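You operate a simulated robot arm through the tools that you are given. There is no shell and no other tool. Be economical: measure what you need, move in short steps, check, and stop when the job is done.

Carry out the task below with a simulated robot arm. There is one attempt and no reset: what you move stays moved.

JOB
Put the blue pane from the top of the ship bench and the orange frame on the white tray.
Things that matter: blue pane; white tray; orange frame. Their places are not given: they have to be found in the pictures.

The check looks at the end state, three seconds after you hand in, the way a careful person would. Anything else that was tipped, shoved, dropped, spilled or broken makes it a failure.

ROBOT AND FRAMES
A 7-joint arm with a two-finger parallel gripper, fixed in place. Base frame: the origin is at the foot of the arm, x ahead of it, y to its left, z up; the work surface is at about z = 0. Lengths are in mm, angles in degrees, forces in N, time in s.
With the tool pointing down near the work surface it reaches from about 240 to 620 mm from the base axis. Its first joint turns from -66.0 to 66.0 degrees. Payload 2.6 kg.
The TCP is the grasp point between the finger pads, 30 mm short of the fingertips. In the tool frame z runs along the fingers and y along their closing line. The gripper opens to 94 mm. The fingers are 28 mm wide and 10 mm thick; the gripper's body (50 by 96 mm) begins 55 mm behind the TCP.
Orientation is told as [roll, pitch, yaw] about the base's x, y, z axes, in that order, counted from this pose: with the fingers straight down and closing along the base's y, the tool's x points along the base's -x, its y along +y and its z along -z.

CONTROLS
- The arm moves only by the tool servo_tool. Its argument "moves" is text: rows parted by semicolons, each of 7 numbers parted by spaces: the shift along the tool's x, y, z in mm, then the turn, a rotation vector about the tool's x, y, z in degrees, then the finger opening in mm, from 0 to 94. In form: tx ty tz ax ay az jaw; .... A call has 1 to 10 rows; each row is the pose to reach, as a shift and turn from the pose commanded when the call began, along the tool's axes at that moment. Rows are played at 5 a second. More than 50 mm and 8.6 degrees between two rows, or a gripper value outside its range, and nothing of the call is played. Where a pose cannot be reached the arm comes as near as it can. A force on the tool above 40 N (or 10 N above the force at the start of the call, whichever is more), or a blocked arm, ends the call early, and 0.2 s more pass. The fingers move at their own pace (about 72 mm/s each) and stop on an object; they squeeze with about 22 N. The grip force told is the motor's: it shows also when the fingers shut on nothing. Time passes only in rows, and 0.2 s behind the last, so rows that repeat a pose let the fingers close. It gives the time, the measured TCP pose, the force on the tool (base axes), the opening and the grip force at its end, in the units of the frame above (readings bear some noise), and new pictures: "views" is both (left out), scene, wrist or none.
- Cameras (640 x 400 px; columns grow to the right, rows downward): "scene" is fixed at [42.4, 446.6, 550]; the picture's right is [-0.67, -0.74, 0.00], its down [-0.51, 0.46, -0.73] and it looks along [0.54, -0.49, -0.68] (base axes); focal length 370 px, centre (320, 200). "wrist" rides on the gripper at [-37, 0, -58] in the tool frame; the picture's right is [0.00, -1.00, 0.00], its down [0.97, 0.00, -0.24] and it looks along [0.24, 0.00, 0.97] (tool axes); focal length 218 px, centre (320, 200).
- measure_at(camera, pixels): for up to 12 pixels [column, row] of the newest picture of that camera ("zoom" is the newest enlarged one), the place [x, y, z] in the base frame of the surface seen there, good to about 3 mm. No time passes.
- zoom(camera, box): a new picture of the part [left, top, right, bottom] of that camera's present view, enlarged. No time passes.
- hand_in(): hands the job in; it is judged then, once.

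Go step by step. Measure first, check grasps and placings, and put right what went wrong. The budget is 60 turns and 120 pictures, counting those below and the enlarged ones. Unless the task says otherwise, let go and move clear before handing in, and close with one line.

The tools are called after ">>>" by a JSON object that holds its "method" and its "body". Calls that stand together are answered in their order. servo_tool: Moves the arm, as the interface text tells. Its arguments: {"type":"object","properties":{"moves":{"type":"string"},"views":{"type":"string","enum":["both","scene","wrist","none"]}},"required":["moves"]} The other tools are called the same way: measure_at (camera, pixels) gives the place of the surface under pixels of a picture; zoom (camera, box) takes an enlarged picture of a part of a camera's view; hand_in () hands the job in.

At the start:

```text
t: 0.0
position: [397.9, 200.9, 251.9]
tcp_rot: [0.0, 0.1, 0.0]
wrist_force: [-0.7, -0.2, -0.7]
opening: 93.9
grasp_force: 0.1
```

scene: 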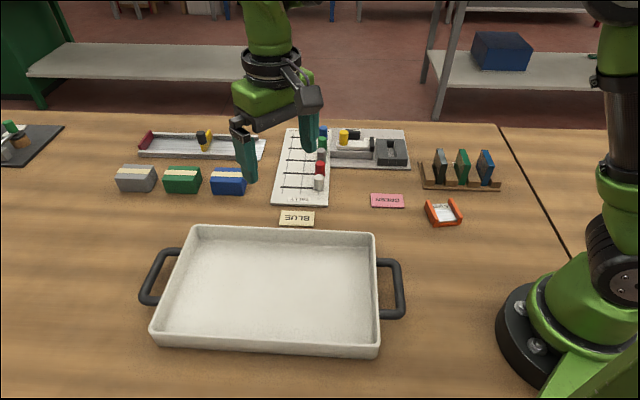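
wrist: 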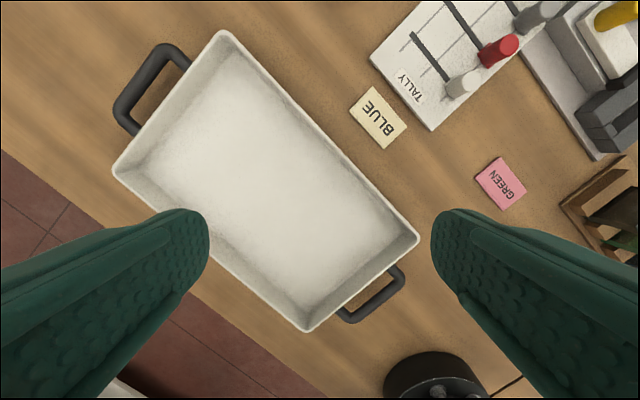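

The scene shows a white tray (270,290), a rack with panes (460,170), an orange frame (443,213) and other fixtures. I'll enlarge to find the "ship bench" and the blue pane.

>>> {"method": "zoom", "body": {"camera": "scene", "box": [360, 110, 520, 240]}}

>>> {"method": "zoom", "body": {"camera": "scene", "box": [100, 110, 280, 220]}}

>>> {"method": "zoom", "body": {"camera": "scene", "box": [260, 110, 420, 240]}}

>>> {"method": "zoom", "body": {"camera": "scene", "box": [0, 100, 100, 180]}}

```text
3.08 times, centred on (440, 175) of scene
```

zoom: 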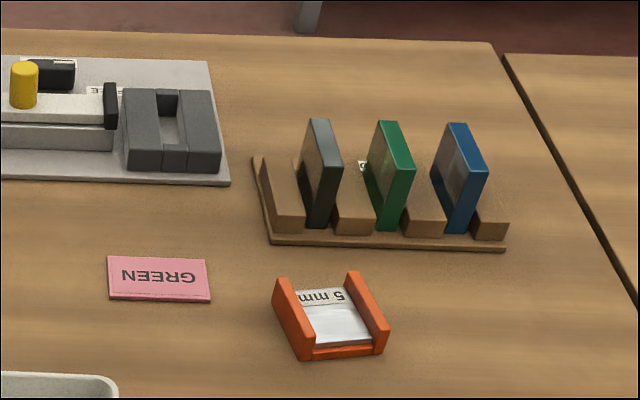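

```text
3.56 times, centred on (190, 165) of scene
```

zoom: 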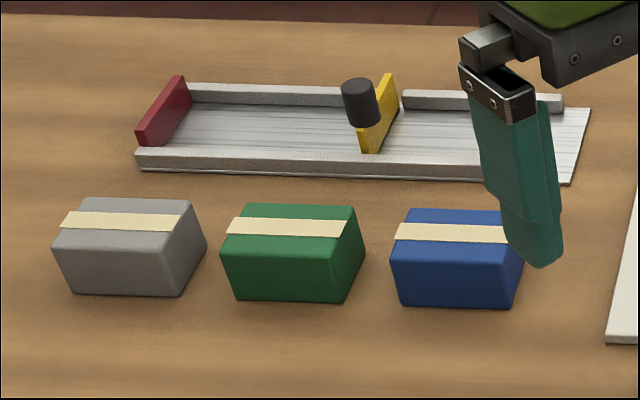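

```text
3.08 times, centred on (340, 175) of scene
```

zoom: 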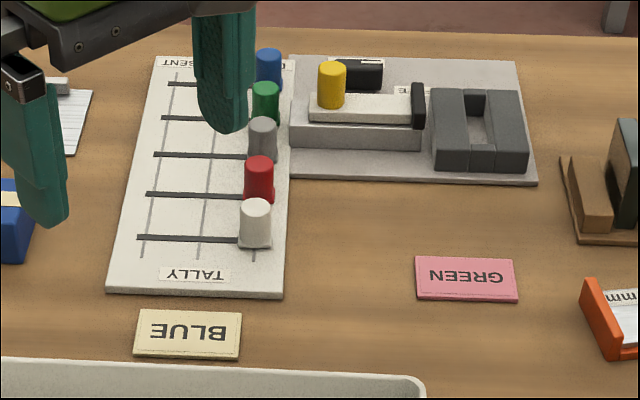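

```text
5.00 times, centred on (50, 140) of scene
```

zoom: 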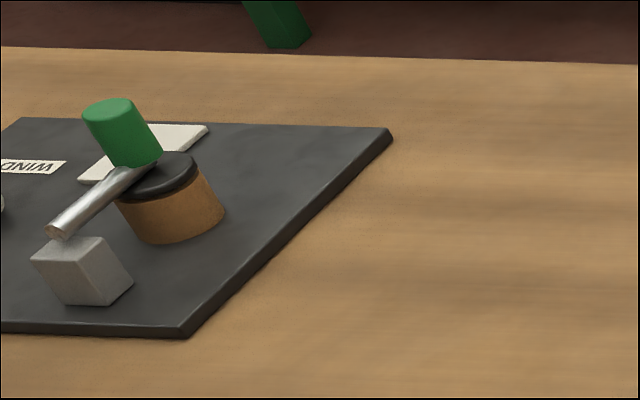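

The blue pane is in the rack at about (486,165), and the orange frame at (443,213). I'll measure both, the tray, and neighbours.

>>> {"method": "zoom", "body": {"camera": "scene", "box": [410, 140, 510, 235]}}

>>> {"method": "measure_at", "body": {"camera": "scene", "pixels": [[200, 232], [370, 240], [378, 345], [160, 338], [270, 290], [190, 320], [350, 325], [345, 250], [205, 245]]}}

```text
4.21 times, centred on (460, 188) of scene
```

zoom: 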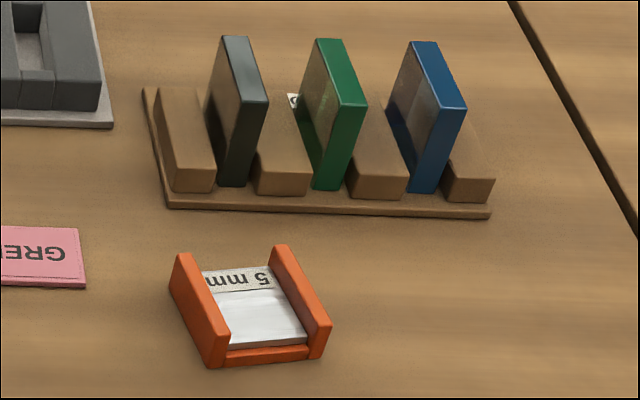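

```text
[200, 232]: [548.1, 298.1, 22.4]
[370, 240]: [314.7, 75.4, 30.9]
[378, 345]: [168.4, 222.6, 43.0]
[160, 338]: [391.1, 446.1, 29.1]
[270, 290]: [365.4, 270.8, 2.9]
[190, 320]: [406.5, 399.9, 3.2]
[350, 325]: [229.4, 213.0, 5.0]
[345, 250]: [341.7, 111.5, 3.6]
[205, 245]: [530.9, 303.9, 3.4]
```

>>> {"method": "measure_at", "body": {"camera": "zoom", "pixels": [[418, 45], [436, 45], [464, 104], [440, 107], [412, 187], [432, 190], [410, 95], [320, 45], [365, 103], [375, 180], [470, 185], [390, 212]]}}

>>> {"method": "measure_at", "body": {"camera": "zoom", "pixels": [[181, 256], [226, 333], [210, 340], [280, 248], [327, 325], [215, 364], [320, 355], [265, 352], [265, 315], [240, 280], [170, 207], [490, 213]]}}

```text
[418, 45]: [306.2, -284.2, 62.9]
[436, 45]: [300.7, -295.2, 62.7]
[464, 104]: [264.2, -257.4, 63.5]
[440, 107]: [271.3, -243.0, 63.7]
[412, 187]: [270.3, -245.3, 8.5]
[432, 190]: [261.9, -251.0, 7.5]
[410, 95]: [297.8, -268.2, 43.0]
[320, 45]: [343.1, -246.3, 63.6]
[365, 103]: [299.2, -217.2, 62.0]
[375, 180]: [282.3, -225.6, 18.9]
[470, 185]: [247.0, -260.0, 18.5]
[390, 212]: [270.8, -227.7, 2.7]
```

```text
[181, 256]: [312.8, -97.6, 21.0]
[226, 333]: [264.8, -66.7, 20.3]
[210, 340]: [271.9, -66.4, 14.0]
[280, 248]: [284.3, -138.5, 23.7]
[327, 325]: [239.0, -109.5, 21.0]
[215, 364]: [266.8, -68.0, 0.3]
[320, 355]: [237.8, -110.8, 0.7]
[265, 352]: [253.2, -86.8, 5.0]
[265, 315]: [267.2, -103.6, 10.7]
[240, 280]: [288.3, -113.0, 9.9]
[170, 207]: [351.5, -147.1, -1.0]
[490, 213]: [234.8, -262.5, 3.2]
```

The blue pane stands in the rack (centre ≈ (285,-269), top z≈63, ~12 thick, face line about -46°). I'll move above it at height, turning the tool 45° about its z.

>>> {"method": "servo_tool", "body": {"moves": "11.3 -47 0 0 0 4.5 94; 22.6 -94 0 0 0 9 94; 33.9 -141 0 0 0 13.5 94; 45.2 -188 0 0 0 18 94; 56.5 -235 0 0 0 22.5 94; 67.8 -282 0 0 0 27 94; 79.1 -329 0 0 0 31.5 94; 90.4 -376 0 0 0 36 94; 101.7 -423 0 0 0 40.5 94; 113 -470 0 0 0 45 94"}}

```text
t: 2.2
position: [285.4, -270.6, 251.0]
tcp_rot: [-0.1, 0.0, -45.1]
wrist_force: [0.8, 0.7, 0.1]
opening: 94.0
grasp_force: 0.0
```

scene: 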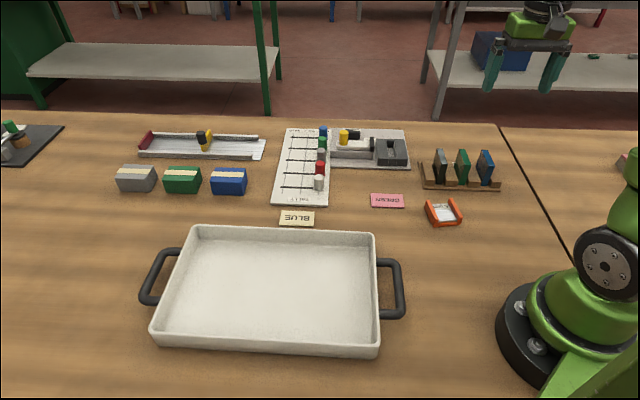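
wrist: 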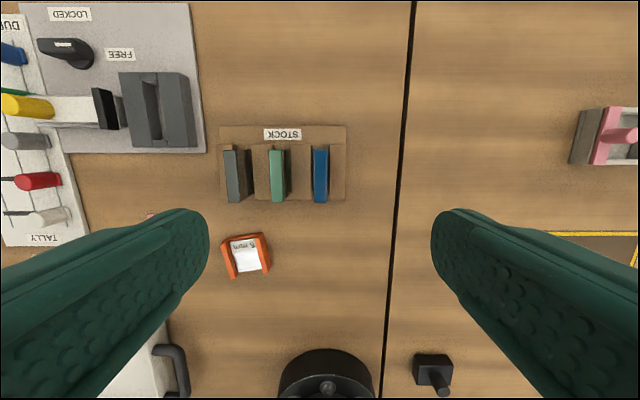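

The rack is labelled STOCK, and beyond the seam there's another bench with a pink item at (610,135) and yellow lines. I must check whether that is the "ship bench" before choosing, so I'll go look there.

>>> {"method": "zoom", "body": {"camera": "wrist", "box": [520, 80, 640, 260]}}

>>> {"method": "servo_tool", "body": {"moves": "-20 -40 -15 0 0 0 94; -40 -70 -30 0 0 0 94; -60 -100 -40 0 0 0 94;-70 -125 -50 0 0 0 94", "views": "wrist"}}

```text
2.22 times, centred on (580, 170) of wrist
```

zoom: 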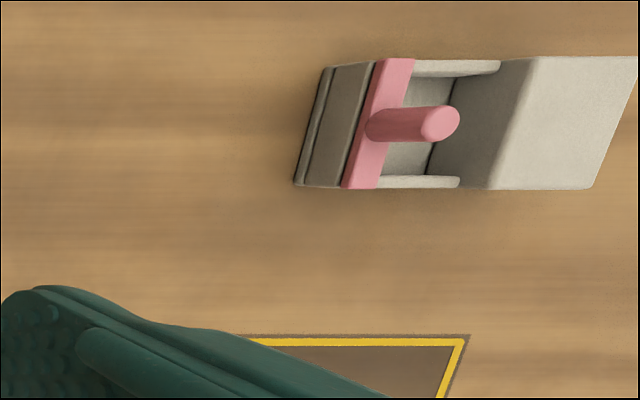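

```text
t: 3.2
position: [245.8, -407.7, 300.0]
tcp_rot: [0.0, 0.1, -45.1]
wrist_force: [0.3, 0.7, 0.0]
opening: 94.0
grasp_force: 0.0
```

wrist: 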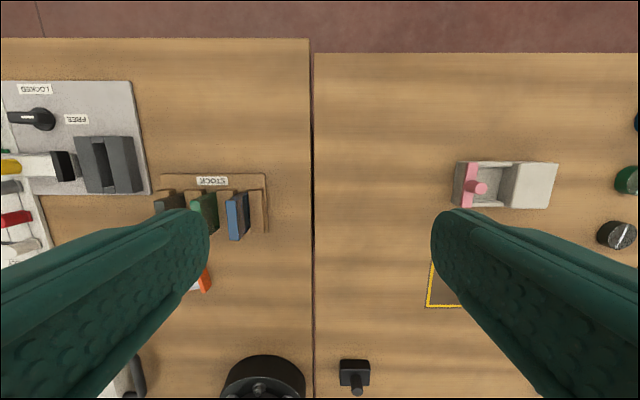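

There is a second bench to the right with a lidded box (505,185), yellow-lined area, and dials. I'll tilt the wrist to look further right.

>>> {"method": "servo_tool", "body": {"moves": "0 0 -10 8 0 0 94; 0 0 -20 16 0 0 94; 0 0 -30 24 0 0 94; 0 0 -40 32 0 0 94; 0 0 -50 40 0 0 94", "views": "wrist"}}

```text
t: 4.4
position: [246.6, -409.4, 351.3]
tcp_rot: [-40.1, 0.0, -45.1]
wrist_force: [0.1, 0.2, -0.2]
opening: 94.2
grasp_force: 0.0
```

wrist: 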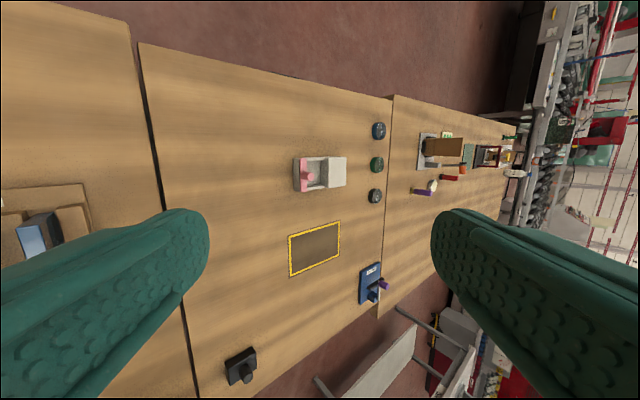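

>>> {"method": "zoom", "body": {"camera": "wrist", "box": [270, 100, 400, 200]}}

>>> {"method": "zoom", "body": {"camera": "wrist", "box": [270, 210, 400, 310]}}

>>> {"method": "zoom", "body": {"camera": "wrist", "box": [400, 110, 530, 210]}}

>>> {"method": "measure_at", "body": {"camera": "wrist", "pixels": [[378, 131], [376, 164], [375, 196], [315, 175], [315, 248], [370, 285], [440, 150], [300, 365]]}}

```text
4.00 times, centred on (335, 150) of wrist
```

zoom: 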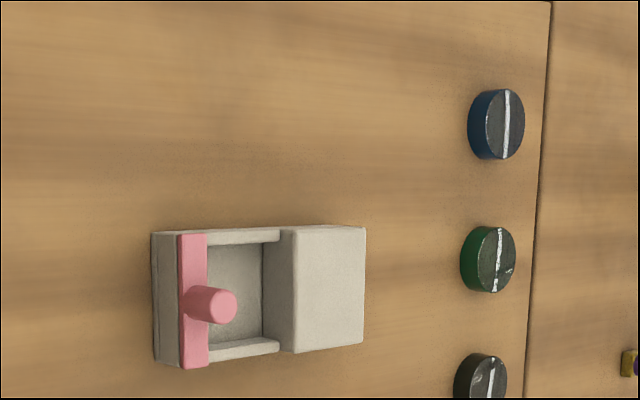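

```text
4.00 times, centred on (335, 260) of wrist
```

zoom: 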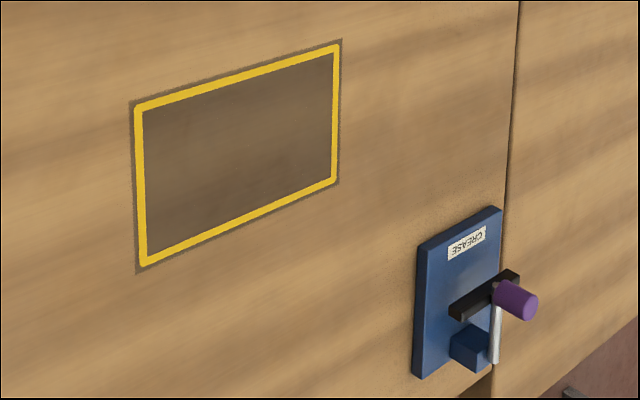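

```text
4.00 times, centred on (465, 160) of wrist
```

zoom: 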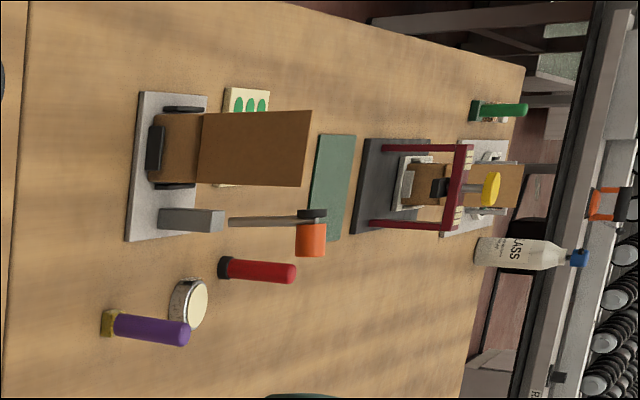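

```text
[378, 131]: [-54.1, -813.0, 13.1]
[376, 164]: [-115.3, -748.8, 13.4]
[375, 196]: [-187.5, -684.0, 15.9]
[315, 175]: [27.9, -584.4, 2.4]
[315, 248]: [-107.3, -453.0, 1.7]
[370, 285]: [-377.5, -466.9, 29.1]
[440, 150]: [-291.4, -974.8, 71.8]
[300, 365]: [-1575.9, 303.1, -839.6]
```

The right bench is out of reach and shows no pane (the blue round item at (378,131) is a knob). I'll survey the left side as well before committing; first return upright.

>>> {"method": "servo_tool", "body": {"moves": "0 -6 8 -8 0 0 94; 0 -10 15 -16 0 0 94; 0 -15 20 -24 0 0 94; 0 -20 30 -32 0 0 94; 0 -30 40 -40 0 0 94", "views": "none"}}

```text
t: 5.6
position: [213.4, -440.3, 340.8]
tcp_rot: [0.1, 0.0, -45.0]
wrist_force: [-0.2, -0.6, -1.4]
opening: 94.1
grasp_force: 0.1
```

Now sweeping left at height to look at that side.

>>> {"method": "servo_tool", "body": {"moves": "20 45 0 0 0 -4.5 94; 40 90 0 0 0 -9 94; 60 135 0 0 0 -13.5 94; 80 180 0 0 0 -18 94; 100 225 0 0 0 -22.5 94; 120 270 0 0 0 -27 94; 140 315 0 0 0 -31.5 94; 160 360 0 0 0 -36 94; 180 405 0 0 0 -40.5 94; 200 450 0 0 0 -45 94", "views": "wrist"}}

>>> {"method": "servo_tool", "body": {"moves": "0 45 0 -8 0 0 94; 0 90 0 -16 0 0 94; 0 135 0 -24 0 0 94; 0 180 0 -32 0 0 94; 0 220 0 -40 0 0 94; 0 260 0 -40 0 0 94", "views": "wrist"}}

```text
t: 7.8
position: [386.5, 17.4, 340.3]
tcp_rot: [-0.1, -0.1, 0.0]
wrist_force: [0.3, -0.7, 0.5]
opening: 94.0
grasp_force: 0.1
```

wrist: 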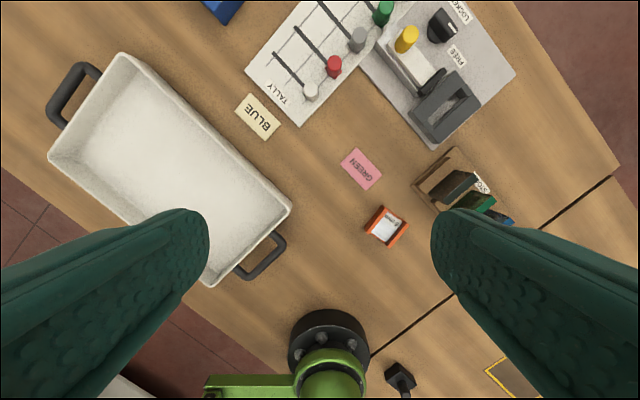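

```text
t: 9.2
position: [391.1, 278.2, 339.3]
tcp_rot: [40.1, 0.0, -0.1]
wrist_force: [-0.8, -0.7, 0.1]
opening: 93.9
grasp_force: 0.0
```

wrist: 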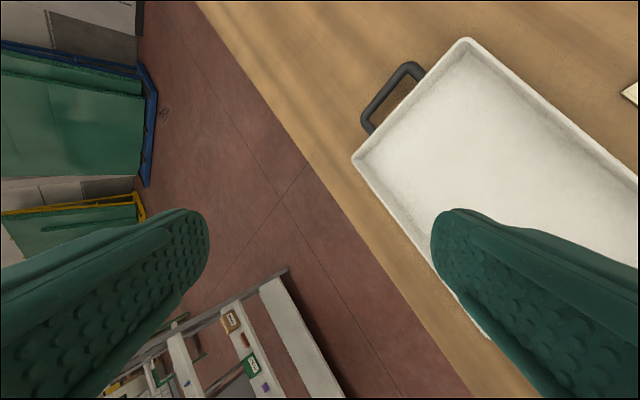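

Only floor and shelves there. I'll tilt outward to see the far-left part of the bench.

>>> {"method": "servo_tool", "body": {"moves": "0 0 0 0 -8 0 94; 0 0 0 0 -16 0 94; 0 0 0 0 -24 0 94; 0 0 0 0 -32 0 94; 0 0 0 0 -40 0 94", "views": "wrist"}}

```text
t: 10.4
position: [389.3, 277.8, 339.1]
tcp_rot: [47.7, -29.5, -28.4]
wrist_force: [0.0, -0.5, -0.4]
opening: 94.0
grasp_force: 0.0
```

wrist: 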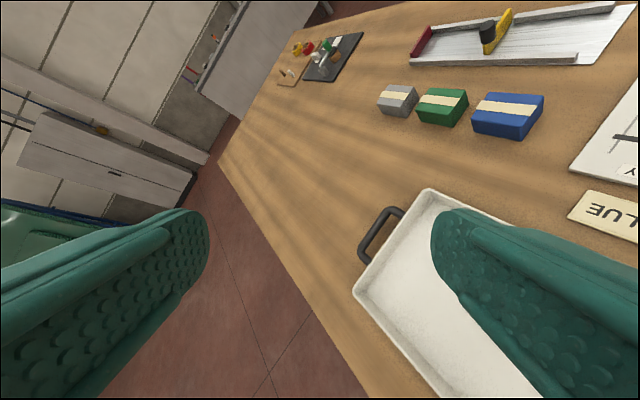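

No other blue pane exists; the one in the rack is it. Returning upright.

>>> {"method": "servo_tool", "body": {"moves": "0 0 0 0 8 0 94; 0 0 0 0 16 0 94; 0 0 0 0 24 0 94; 0 0 0 0 32 0 94; 0 0 0 0 40 0 94", "views": "none"}}

>>> {"method": "servo_tool", "body": {"moves": "0 -30 0 8 0 0 94; 0 -60 0 16 0 0 94; 0 -80 10 24 0 0 94; 0 -100 20 32 0 0 94; 0 -120 30 40 0 0 94", "views": "none"}}

```text
t: 11.6
position: [389.9, 277.7, 339.8]
tcp_rot: [40.0, 0.0, 0.0]
wrist_force: [0.8, -0.2, -0.2]
opening: 94.2
grasp_force: 0.1
```

```text
t: 12.8
position: [388.7, 205.7, 241.8]
tcp_rot: [-0.2, -0.1, 0.0]
wrist_force: [0.6, -0.5, 0.8]
opening: 94.1
grasp_force: 0.0
```

Upright again at (389,206,242). Going over the pane with yaw -45.

>>> {"method": "servo_tool", "body": {"moves": "10.3 -47.4 2 0 0 4.5 94; 20.6 -94.8 4 0 0 9 94; 30.9 -142.2 6 0 0 13.5 94; 41.2 -189.6 8 0 0 18 94; 51.5 -237 10 0 0 22.5 94; 61.8 -284.4 12 0 0 27 94; 72.1 -331.8 14 0 0 31.5 80; 82.4 -379.2 16 0 0 36 60; 92.7 -426.6 18 0 0 40.5 50; 103 -474 20 0 0 45 40", "views": "none"}}

>>> {"method": "servo_tool", "body": {"moves": "0 0 30 0 0 0 40; 0 0 60 0 0 0 40; 0 0 80 0 0 0 40; 0 0 80 0 0 0 40"}}

```text
t: 15.0
position: [286.3, -270.6, 218.8]
tcp_rot: [-0.1, 0.0, -45.2]
wrist_force: [0.8, -0.3, 0.5]
opening: 40.4
grasp_force: 0.1
```

```text
t: 16.0
position: [287.0, -270.2, 139.5]
tcp_rot: [0.0, 0.0, -45.1]
wrist_force: [-0.8, -0.5, 0.1]
opening: 39.8
grasp_force: 0.0
```

scene: 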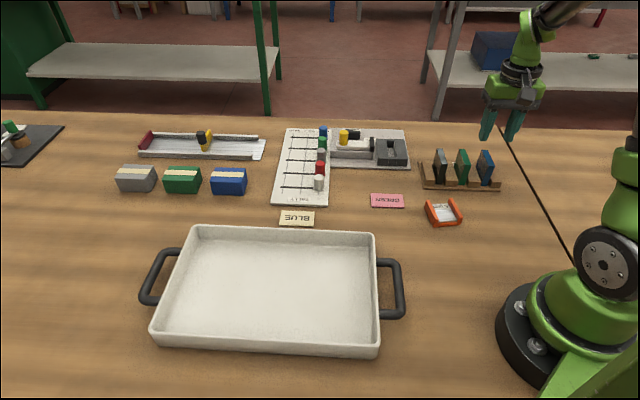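
wrist: 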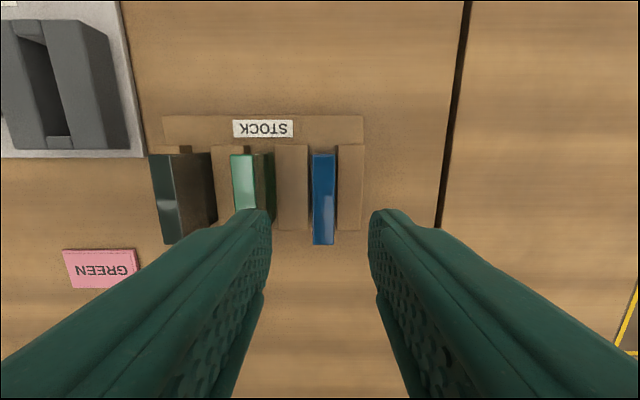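

The pane's top face spans (312–335,154–244), well aligned with the fingers. Measuring its ends.

>>> {"method": "measure_at", "body": {"camera": "wrist", "pixels": [[315, 158], [332, 158], [316, 200], [332, 200], [318, 239], [331, 239], [323, 200], [290, 190], [350, 190]]}}

```text
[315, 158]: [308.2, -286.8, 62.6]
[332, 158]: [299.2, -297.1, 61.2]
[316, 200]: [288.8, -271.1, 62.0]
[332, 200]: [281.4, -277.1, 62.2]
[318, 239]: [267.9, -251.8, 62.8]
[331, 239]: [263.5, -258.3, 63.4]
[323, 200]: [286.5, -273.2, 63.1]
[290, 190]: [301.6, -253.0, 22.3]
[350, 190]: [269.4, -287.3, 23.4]
```

Pane centre is (284.7,-273.5), rack blocks top at z≈23. Descending to TCP z≈58 and closing.

>>> {"method": "servo_tool", "body": {"moves": "-0.7 -4 30 0 0 0 40; -0.7 -4 60 0 0 0 40; -0.7 -4 82 0 0 0 40; -0.7 -4 82 0 0 0 40", "views": "scene"}}

>>> {"method": "servo_tool", "body": {"moves": "0 0 0 0 0 0 20; 0 0 0 0 0 0 4; 0 0 0 0 0 0 4; 0 0 0 0 0 0 4"}}

```text
t: 17.0
position: [284.9, -271.3, 58.2]
tcp_rot: [-0.1, -0.1, -45.1]
wrist_force: [0.3, -0.6, -0.3]
opening: 39.9
grasp_force: 0.1
```

scene: 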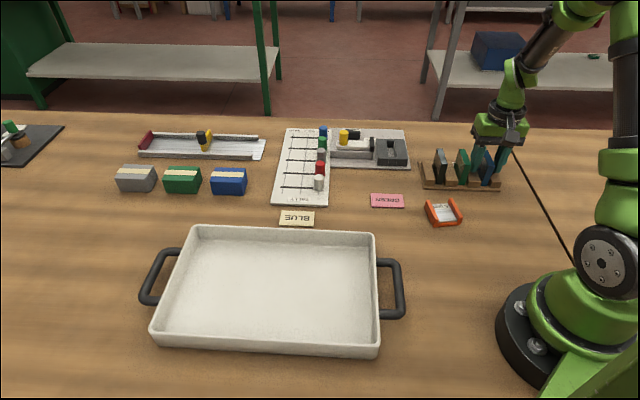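

```text
t: 18.0
position: [285.5, -271.3, 58.8]
tcp_rot: [-0.1, -0.1, -45.1]
wrist_force: [-0.6, 0.2, -0.2]
opening: 19.0
grasp_force: 22.3
```

scene: 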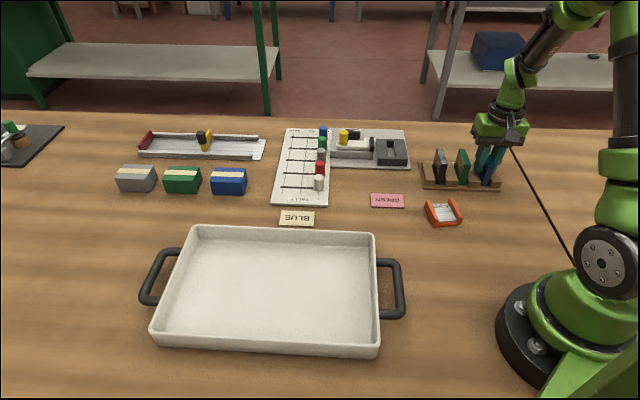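
wrist: 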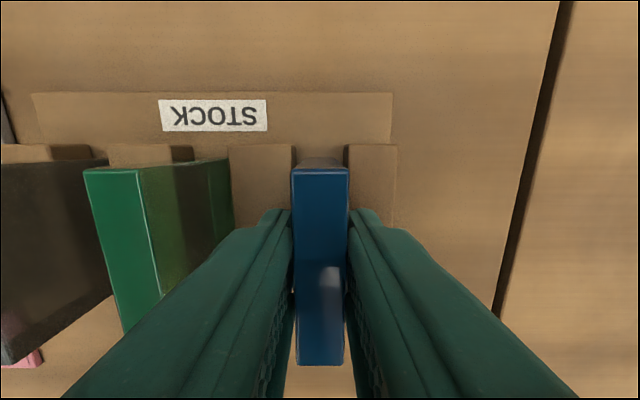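

The pane is gripped (opening 19, 22 N). Lifting straight up.

>>> {"method": "servo_tool", "body": {"moves": "0 0 -15 0 0 0 4; 0 0 -35 0 0 0 4; 0 0 -65 0 0 0 4; 0 0 -100 0 0 0 4; 0 0 -130 0 0 0 4"}}

```text
t: 19.2
position: [283.5, -273.0, 186.7]
tcp_rot: [-0.1, 0.1, -45.0]
wrist_force: [0.8, -0.1, -1.8]
opening: 18.9
grasp_force: 21.5
```

scene: 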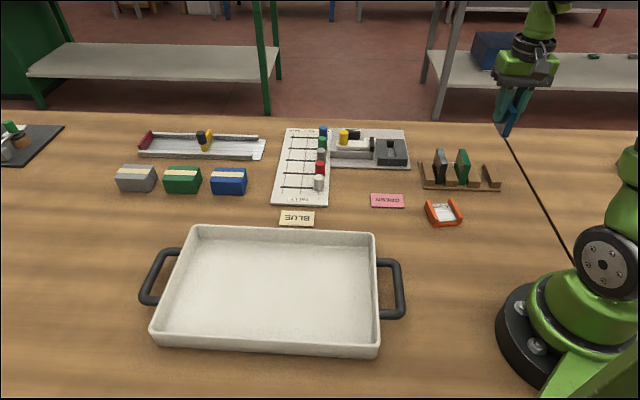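
wrist: 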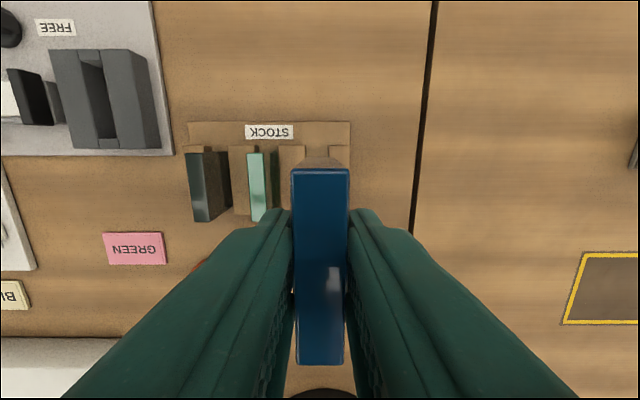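

Pane lifted cleanly, other panes undisturbed. Carrying it to over the tray at (332,212), turning back to yaw 0.

>>> {"method": "servo_tool", "body": {"moves": "30.9 37.7 0 0 0 -4.5 4; 61.7 75.4 0 0 0 -9 4; 92.6 113.1 0 0 0 -13.5 4; 123.4 150.8 0 0 0 -18 4; 154.3 188.5 0 0 0 -22.5 4; 185.2 226.2 0 0 0 -27 4; 216 263.9 0 0 0 -31.5 4; 246.9 301.6 0 0 0 -36 4; 277.7 339.3 0 0 0 -40.5 4; 308.6 377 0 0 0 -45 4"}}

```text
t: 21.4
position: [329.4, 213.6, 187.3]
tcp_rot: [0.0, 0.0, 0.1]
wrist_force: [1.0, -0.2, -0.7]
opening: 19.2
grasp_force: 22.0
```

scene: 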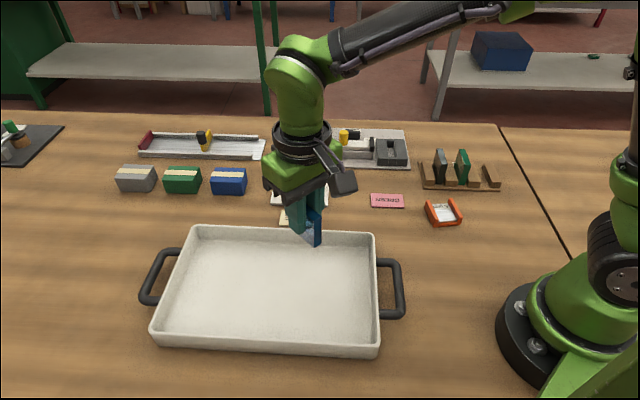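
wrist: 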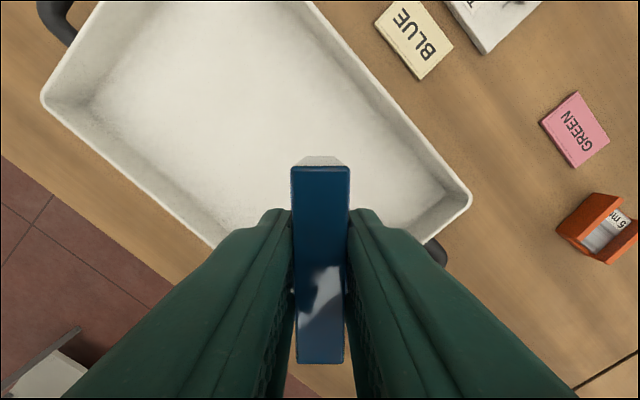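

Over the tray interior. Lowering: quickly to ~z 68, then small steps until contact (expected TCP z≈56–58).

>>> {"method": "servo_tool", "body": {"moves": "0 0 40 0 0 0 4; 0 0 80 0 0 0 4; 0 0 110 0 0 0 4; 0 0 117 0 0 0 4; 0 0 121 0 0 0 4; 0 0 121 0 0 0 4"}}

```text
t: 22.8
position: [331.4, 213.5, 65.5]
tcp_rot: [0.0, 0.1, 0.0]
wrist_force: [-0.1, 0.0, -2.4]
opening: 19.1
grasp_force: 21.9
```

scene: 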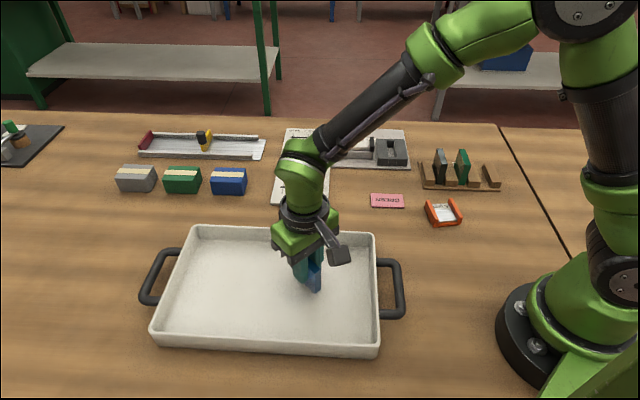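
wrist: 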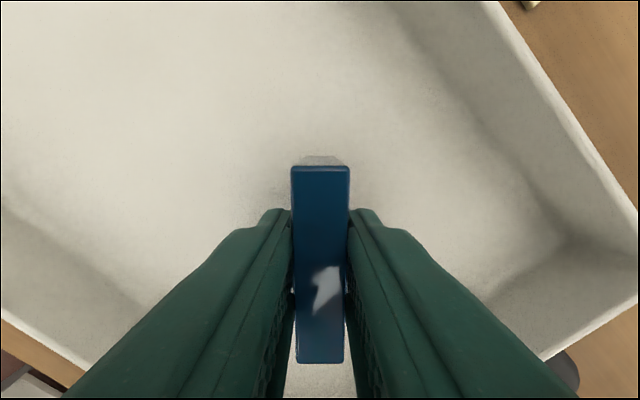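

>>> {"method": "servo_tool", "body": {"moves": "0 0 1.5 0 0 0 4; 0 0 3 0 0 0 4; 0 0 4.5 0 0 0 4; 0 0 6 0 0 0 4; 0 0 7 0 0 0 4; 0 0 8 0 0 0 4; 0 0 8 0 0 0 4", "views": "wrist"}}

```text
t: 24.4
position: [331.2, 212.6, 58.9]
tcp_rot: [0.0, 0.1, 0.0]
wrist_force: [-0.2, -0.3, -1.2]
opening: 19.2
grasp_force: 22.1
```

wrist: 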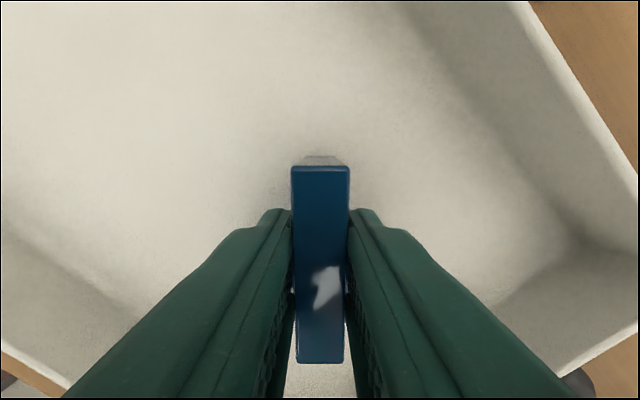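

Not in contact yet (z 58.9, no upward force). Continuing in 0.7 mm steps.

>>> {"method": "servo_tool", "body": {"moves": "0 0 0.7 0 0 0 4; 0 0 1.4 0 0 0 4; 0 0 2.1 0 0 0 4; 0 0 2.8 0 0 0 4; 0 0 2.8 0 0 0 4", "views": "none"}}

>>> {"method": "zoom", "body": {"camera": "scene", "box": [260, 230, 360, 310]}}

```text
t: 25.6
position: [331.7, 212.7, 57.2]
tcp_rot: [0.1, -0.1, 0.0]
wrist_force: [-0.8, -0.7, 11.2]
opening: 19.0
grasp_force: 21.9
```

```text
5.00 times, centred on (310, 270) of scene
```

zoom: 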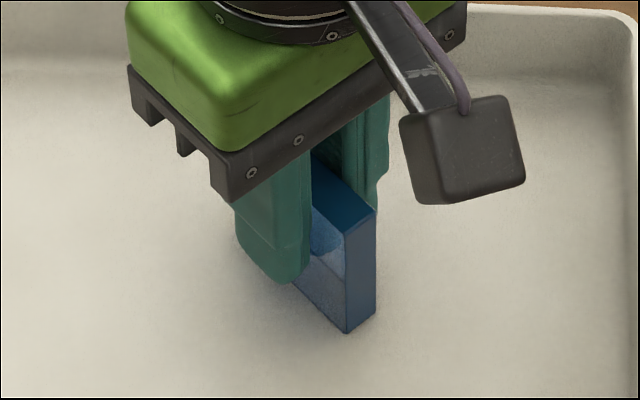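

Contact with the tray floor (11 N upward at z 57.2), pane upright. Releasing gently and rising.

>>> {"method": "servo_tool", "body": {"moves": "0 0 -0.8 0 0 0 22; 0 0 -0.8 0 0 0 28; 0 0 -0.8 0 0 0 40; 0 0 -0.8 0 0 0 40; 0 0 -30 0 0 0 40; 0 0 -70 0 0 0 40; 0 0 -110 0 0 0 40; 0 0 -130 0 0 0 40"}}

```text
t: 27.4
position: [332.0, 211.4, 185.9]
tcp_rot: [-0.1, 0.0, -0.1]
wrist_force: [-0.9, 0.1, -0.6]
opening: 39.9
grasp_force: 0.1
```

scene: 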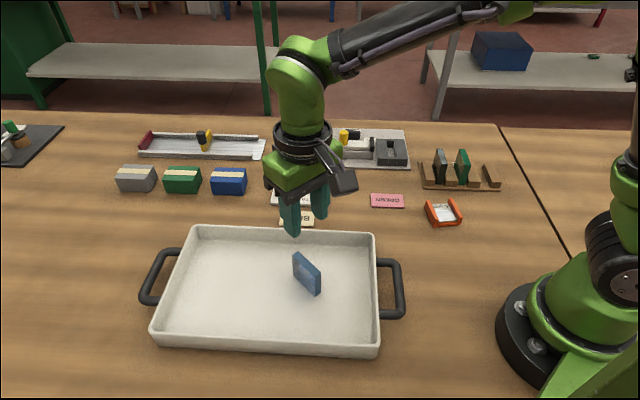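
wrist: 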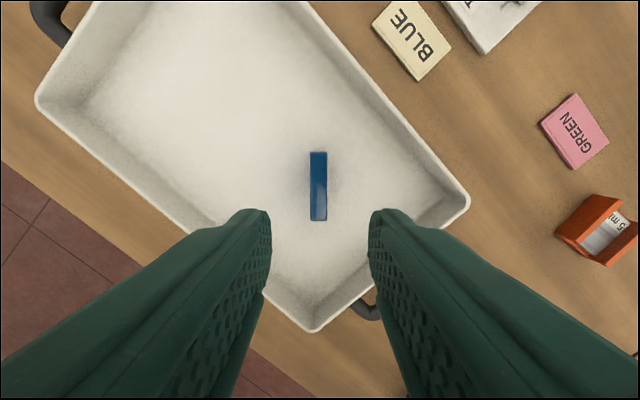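

The pane stands upright in the tray. Now over the orange frame (≈(276,-103)), yaw ≈ -33, open wide.

>>> {"method": "servo_tool", "body": {"moves": "7 -39 0 0 0 4.1 50; 14 -78 0 0 0 8.2 60; 21 -117 0 0 0 12.3 70; 28 -156 0 0 0 16.5 80; 35 -195 0 0 0 20.6 90; 42 -235 0 0 0 24.8 90; 49 -274 0 0 0 28.9 90; 56 -314 0 0 0 33 90; 56 -314 20 0 0 33 90"}}

```text
t: 29.4
position: [275.7, -99.9, 165.9]
tcp_rot: [-0.1, 0.0, -33.1]
wrist_force: [0.2, -0.5, 0.1]
opening: 90.1
grasp_force: 0.1
```

scene: 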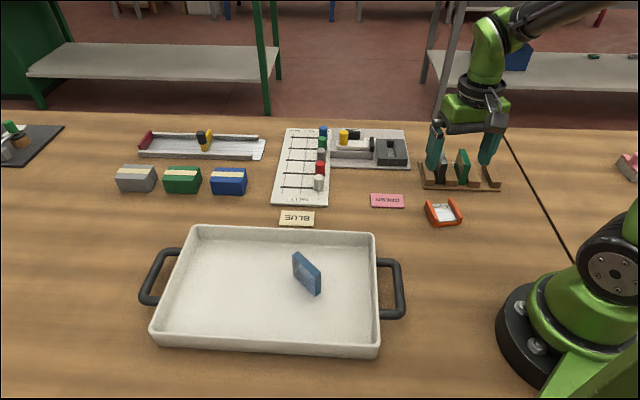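
wrist: 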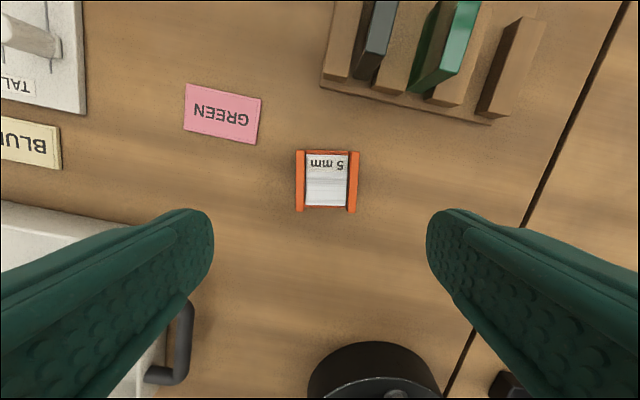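

>>> {"method": "zoom", "body": {"camera": "wrist", "box": [270, 130, 390, 230]}}

>>> {"method": "measure_at", "body": {"camera": "wrist", "pixels": [[300, 153], [300, 209], [355, 154], [353, 209], [326, 190], [326, 207], [325, 153], [187, 130], [258, 140], [335, 80], [490, 122]]}}

```text
4.00 times, centred on (330, 180) of wrist
```

zoom: 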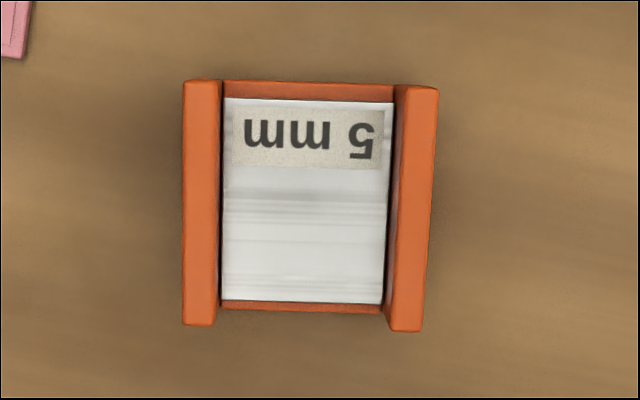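

```text
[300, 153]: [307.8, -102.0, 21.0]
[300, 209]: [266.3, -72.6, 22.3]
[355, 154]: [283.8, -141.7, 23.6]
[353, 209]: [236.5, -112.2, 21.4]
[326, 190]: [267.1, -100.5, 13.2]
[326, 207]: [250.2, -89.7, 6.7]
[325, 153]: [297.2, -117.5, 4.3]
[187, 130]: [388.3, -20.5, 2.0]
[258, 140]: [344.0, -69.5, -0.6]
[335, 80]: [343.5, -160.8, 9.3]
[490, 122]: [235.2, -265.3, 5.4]
```

Frame centre (273.6,-107), wall line -33.6°, walls ~22 high; it holds a labelled stack, so I'll keep it level. Descending to TCP z≈36 astride it.

>>> {"method": "servo_tool", "body": {"moves": "-2.2 -7.2 40 0 0 0.5 88; -2.2 -7.2 80 0 0 0.5 88; -2.2 -7.2 110 0 0 0.5 88; -2.2 -7.2 128 0 0 0.5 88; -2.2 -7.2 128 0 0 0.5 88"}}

```text
t: 30.6
position: [274.7, -106.1, 37.9]
tcp_rot: [0.0, 0.1, -33.4]
wrist_force: [0.4, 0.0, -0.6]
opening: 88.2
grasp_force: 0.1
```

scene: 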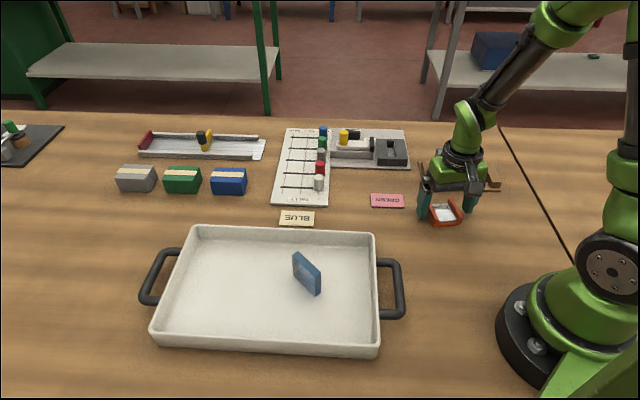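
wrist: 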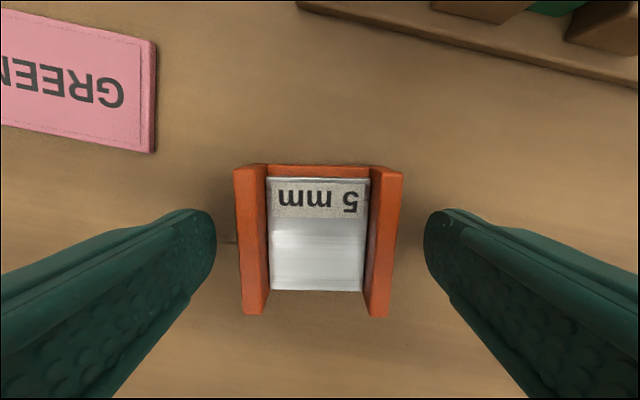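

Fingers straddle the frame well. Lowering 3 mm more and closing.

>>> {"method": "servo_tool", "body": {"moves": "0 0 3 0 0 0 75; 0 0 3 0 0 0 65; 0 0 3 0 0 0 58; 0 0 3 0 0 0 50; 0 0 3 0 0 0 40; 0 0 3 0 0 0 40", "views": "wrist"}}

```text
t: 32.0
position: [275.1, -106.8, 35.8]
tcp_rot: [0.1, 0.0, -33.5]
wrist_force: [0.6, 0.2, 0.8]
opening: 57.3
grasp_force: 22.0
```

wrist: 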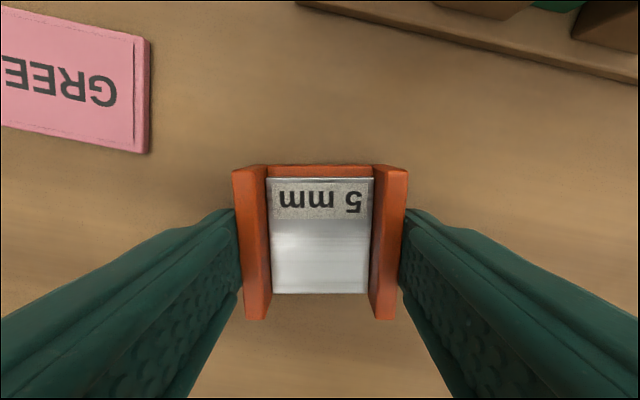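

Frame gripped (opening 57.3, 22 N). Lifting gently and level.

>>> {"method": "servo_tool", "body": {"moves": "0 0 -5 0 0 0 40; 0 0 -15 0 0 0 40; 0 0 -30 0 0 0 40; 0 0 -55 0 0 0 40; 0 0 -80 0 0 0 40; 0 0 -110 0 0 0 40; 0 0 -140 0 0 0 40; 0 0 -140 0 0 0 40"}}

```text
t: 33.8
position: [272.7, -107.5, 175.8]
tcp_rot: [-0.1, 0.0, -33.5]
wrist_force: [0.1, -1.0, -1.0]
opening: 57.4
grasp_force: 22.1
```

scene: 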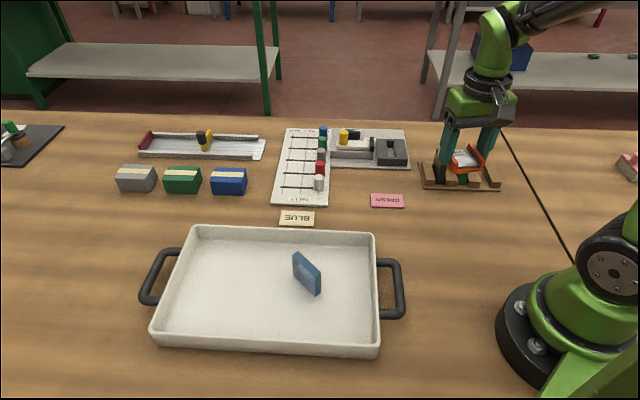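
wrist: 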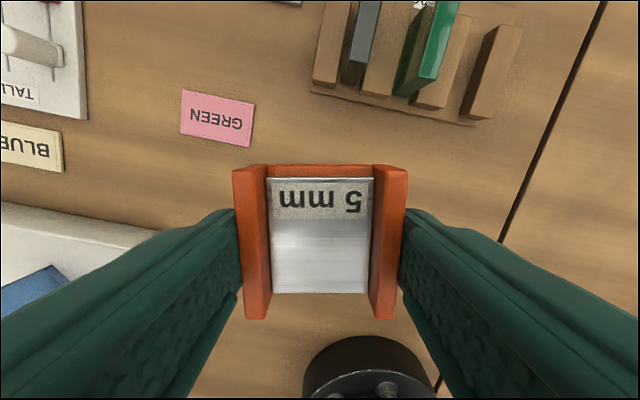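

Frame and stack lifted together. Carrying to over (415,295), turning back to yaw 0.

>>> {"method": "servo_tool", "body": {"moves": "5 20 0 0 0 -2 40; 14 56 0 0 0 -5 40; 25.5 102 0 0 0 -9 40; 37 148 0 0 0 -13 40; 48.5 194 0 0 0 -17 40; 60 240 0 0 0 -21 40; 71.5 286 0 0 0 -25 40; 83 332 0 0 0 -29 40; 94 376 0 0 0 -32 40; 103.5 414 0 0 0 -33.5 40"}}

```text
t: 36.0
position: [415.8, 295.9, 176.4]
tcp_rot: [0.0, 0.1, 0.1]
wrist_force: [-0.1, 0.9, -1.4]
opening: 57.5
grasp_force: 21.8
```

scene: 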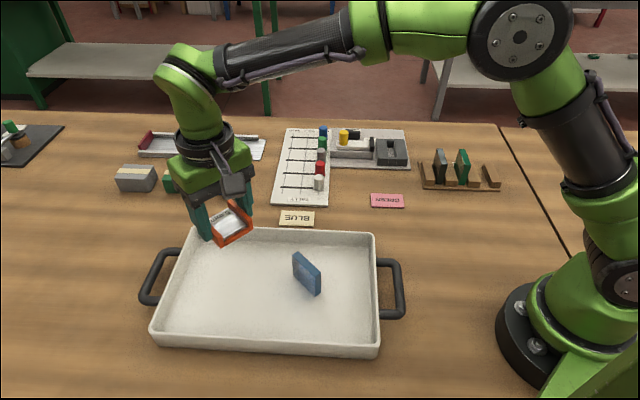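
wrist: 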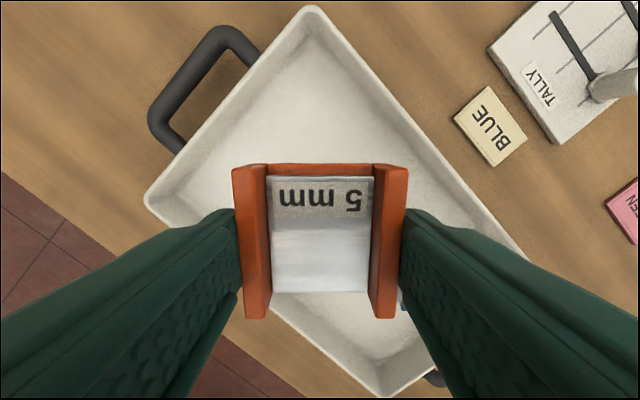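

Over the tray's free end. Lowering to z≈47, then checking.

>>> {"method": "servo_tool", "body": {"moves": "0 0 30 0 0 0 40; 0 0 65 0 0 0 40; 0 0 100 0 0 0 40; 0 0 120 0 0 0 40; 0 0 129 0 0 0 40; 0 0 129 0 0 0 40"}}

>>> {"method": "servo_tool", "body": {"moves": "0 0 1.5 0 0 0 40; 0 0 3 0 0 0 40; 0 0 4.5 0 0 0 40; 0 0 5.5 0 0 0 40; 0 0 6.5 0 0 0 40; 0 0 7 0 0 0 40; 0 0 7.5 0 0 0 40; 0 0 7.5 0 0 0 40", "views": "wrist"}}

```text
t: 37.4
position: [416.0, 295.1, 46.6]
tcp_rot: [0.0, -0.1, 0.0]
wrist_force: [-0.4, -0.5, -1.1]
opening: 57.3
grasp_force: 22.7
```

scene: 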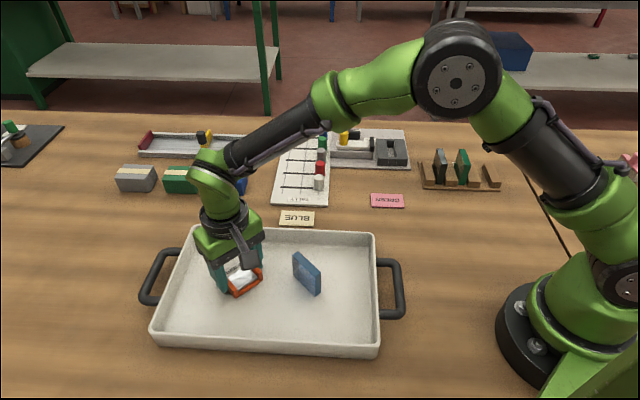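
wrist: 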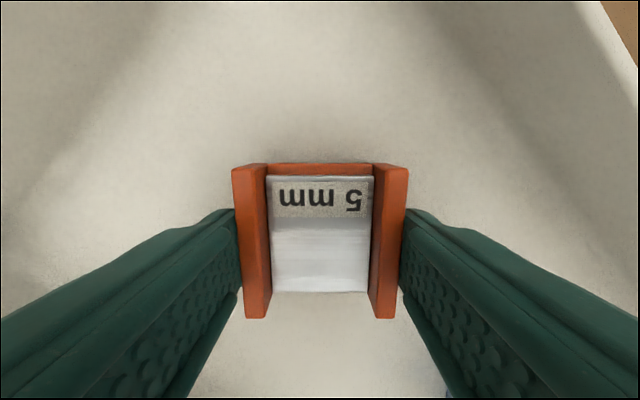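

```text
t: 39.2
position: [416.6, 295.2, 39.7]
tcp_rot: [0.0, 0.0, 0.0]
wrist_force: [-2.8, -2.7, 14.2]
opening: 57.4
grasp_force: 22.3
```

wrist: 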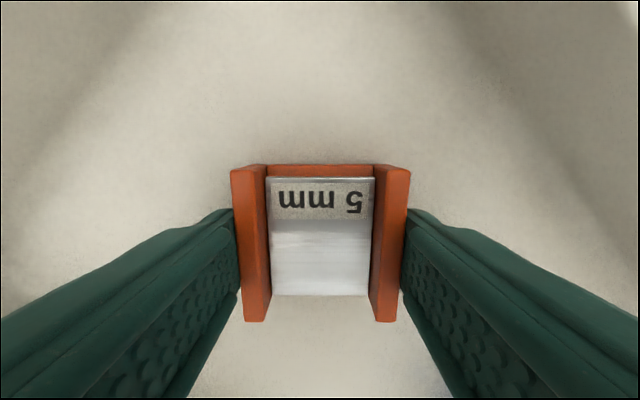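

Contact on the tray floor (14 N up). Releasing to 76 mm and rising.

>>> {"method": "servo_tool", "body": {"moves": "0 0 -0.6 0 0 0 60; 0 0 -0.6 0 0 0 68; 0 0 -0.6 0 0 0 76; 0 0 -0.6 0 0 0 76; 0 0 -30 0 0 0 76; 0 0 -70 0 0 0 76; 0 0 -110 0 0 0 76; 0 0 -150 0 0 0 76; 0 0 -170 0 0 0 76"}}

```text
t: 41.2
position: [418.3, 293.2, 210.1]
tcp_rot: [0.0, -0.1, 0.0]
wrist_force: [0.6, -0.3, -0.1]
opening: 76.2
grasp_force: 0.0
```

scene: 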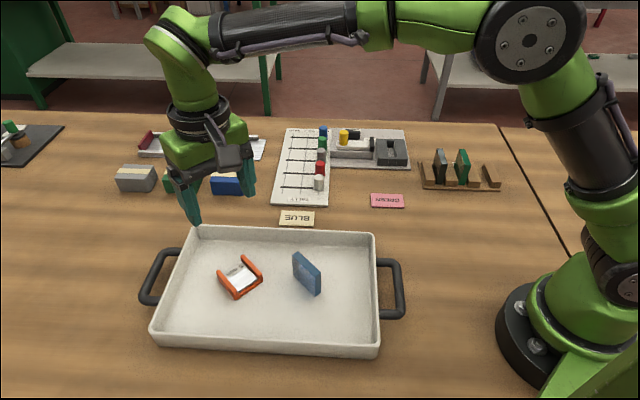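
wrist: 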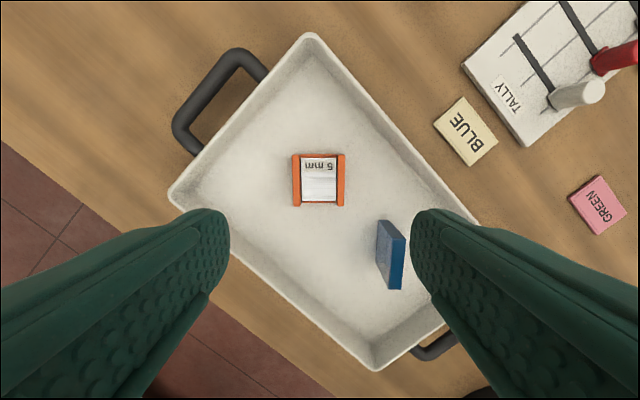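

Both the blue pane (307,273) and the orange frame (240,278) rest in the tray, nothing else was disturbed, and the gripper is open and clear at z 210. Handing in.

>>> {"method": "hand_in", "body": {}}

```text
The job is handed in.
```

I put the blue pane and the orange frame on the white tray and handed the job in. The pane stands upright on its edge, the frame still holds its "5 mm" stack, and the pictures show nothing else disturbed. No label reads "ship bench", so I took the only blue pane I could find, from the rack marked STOCK.
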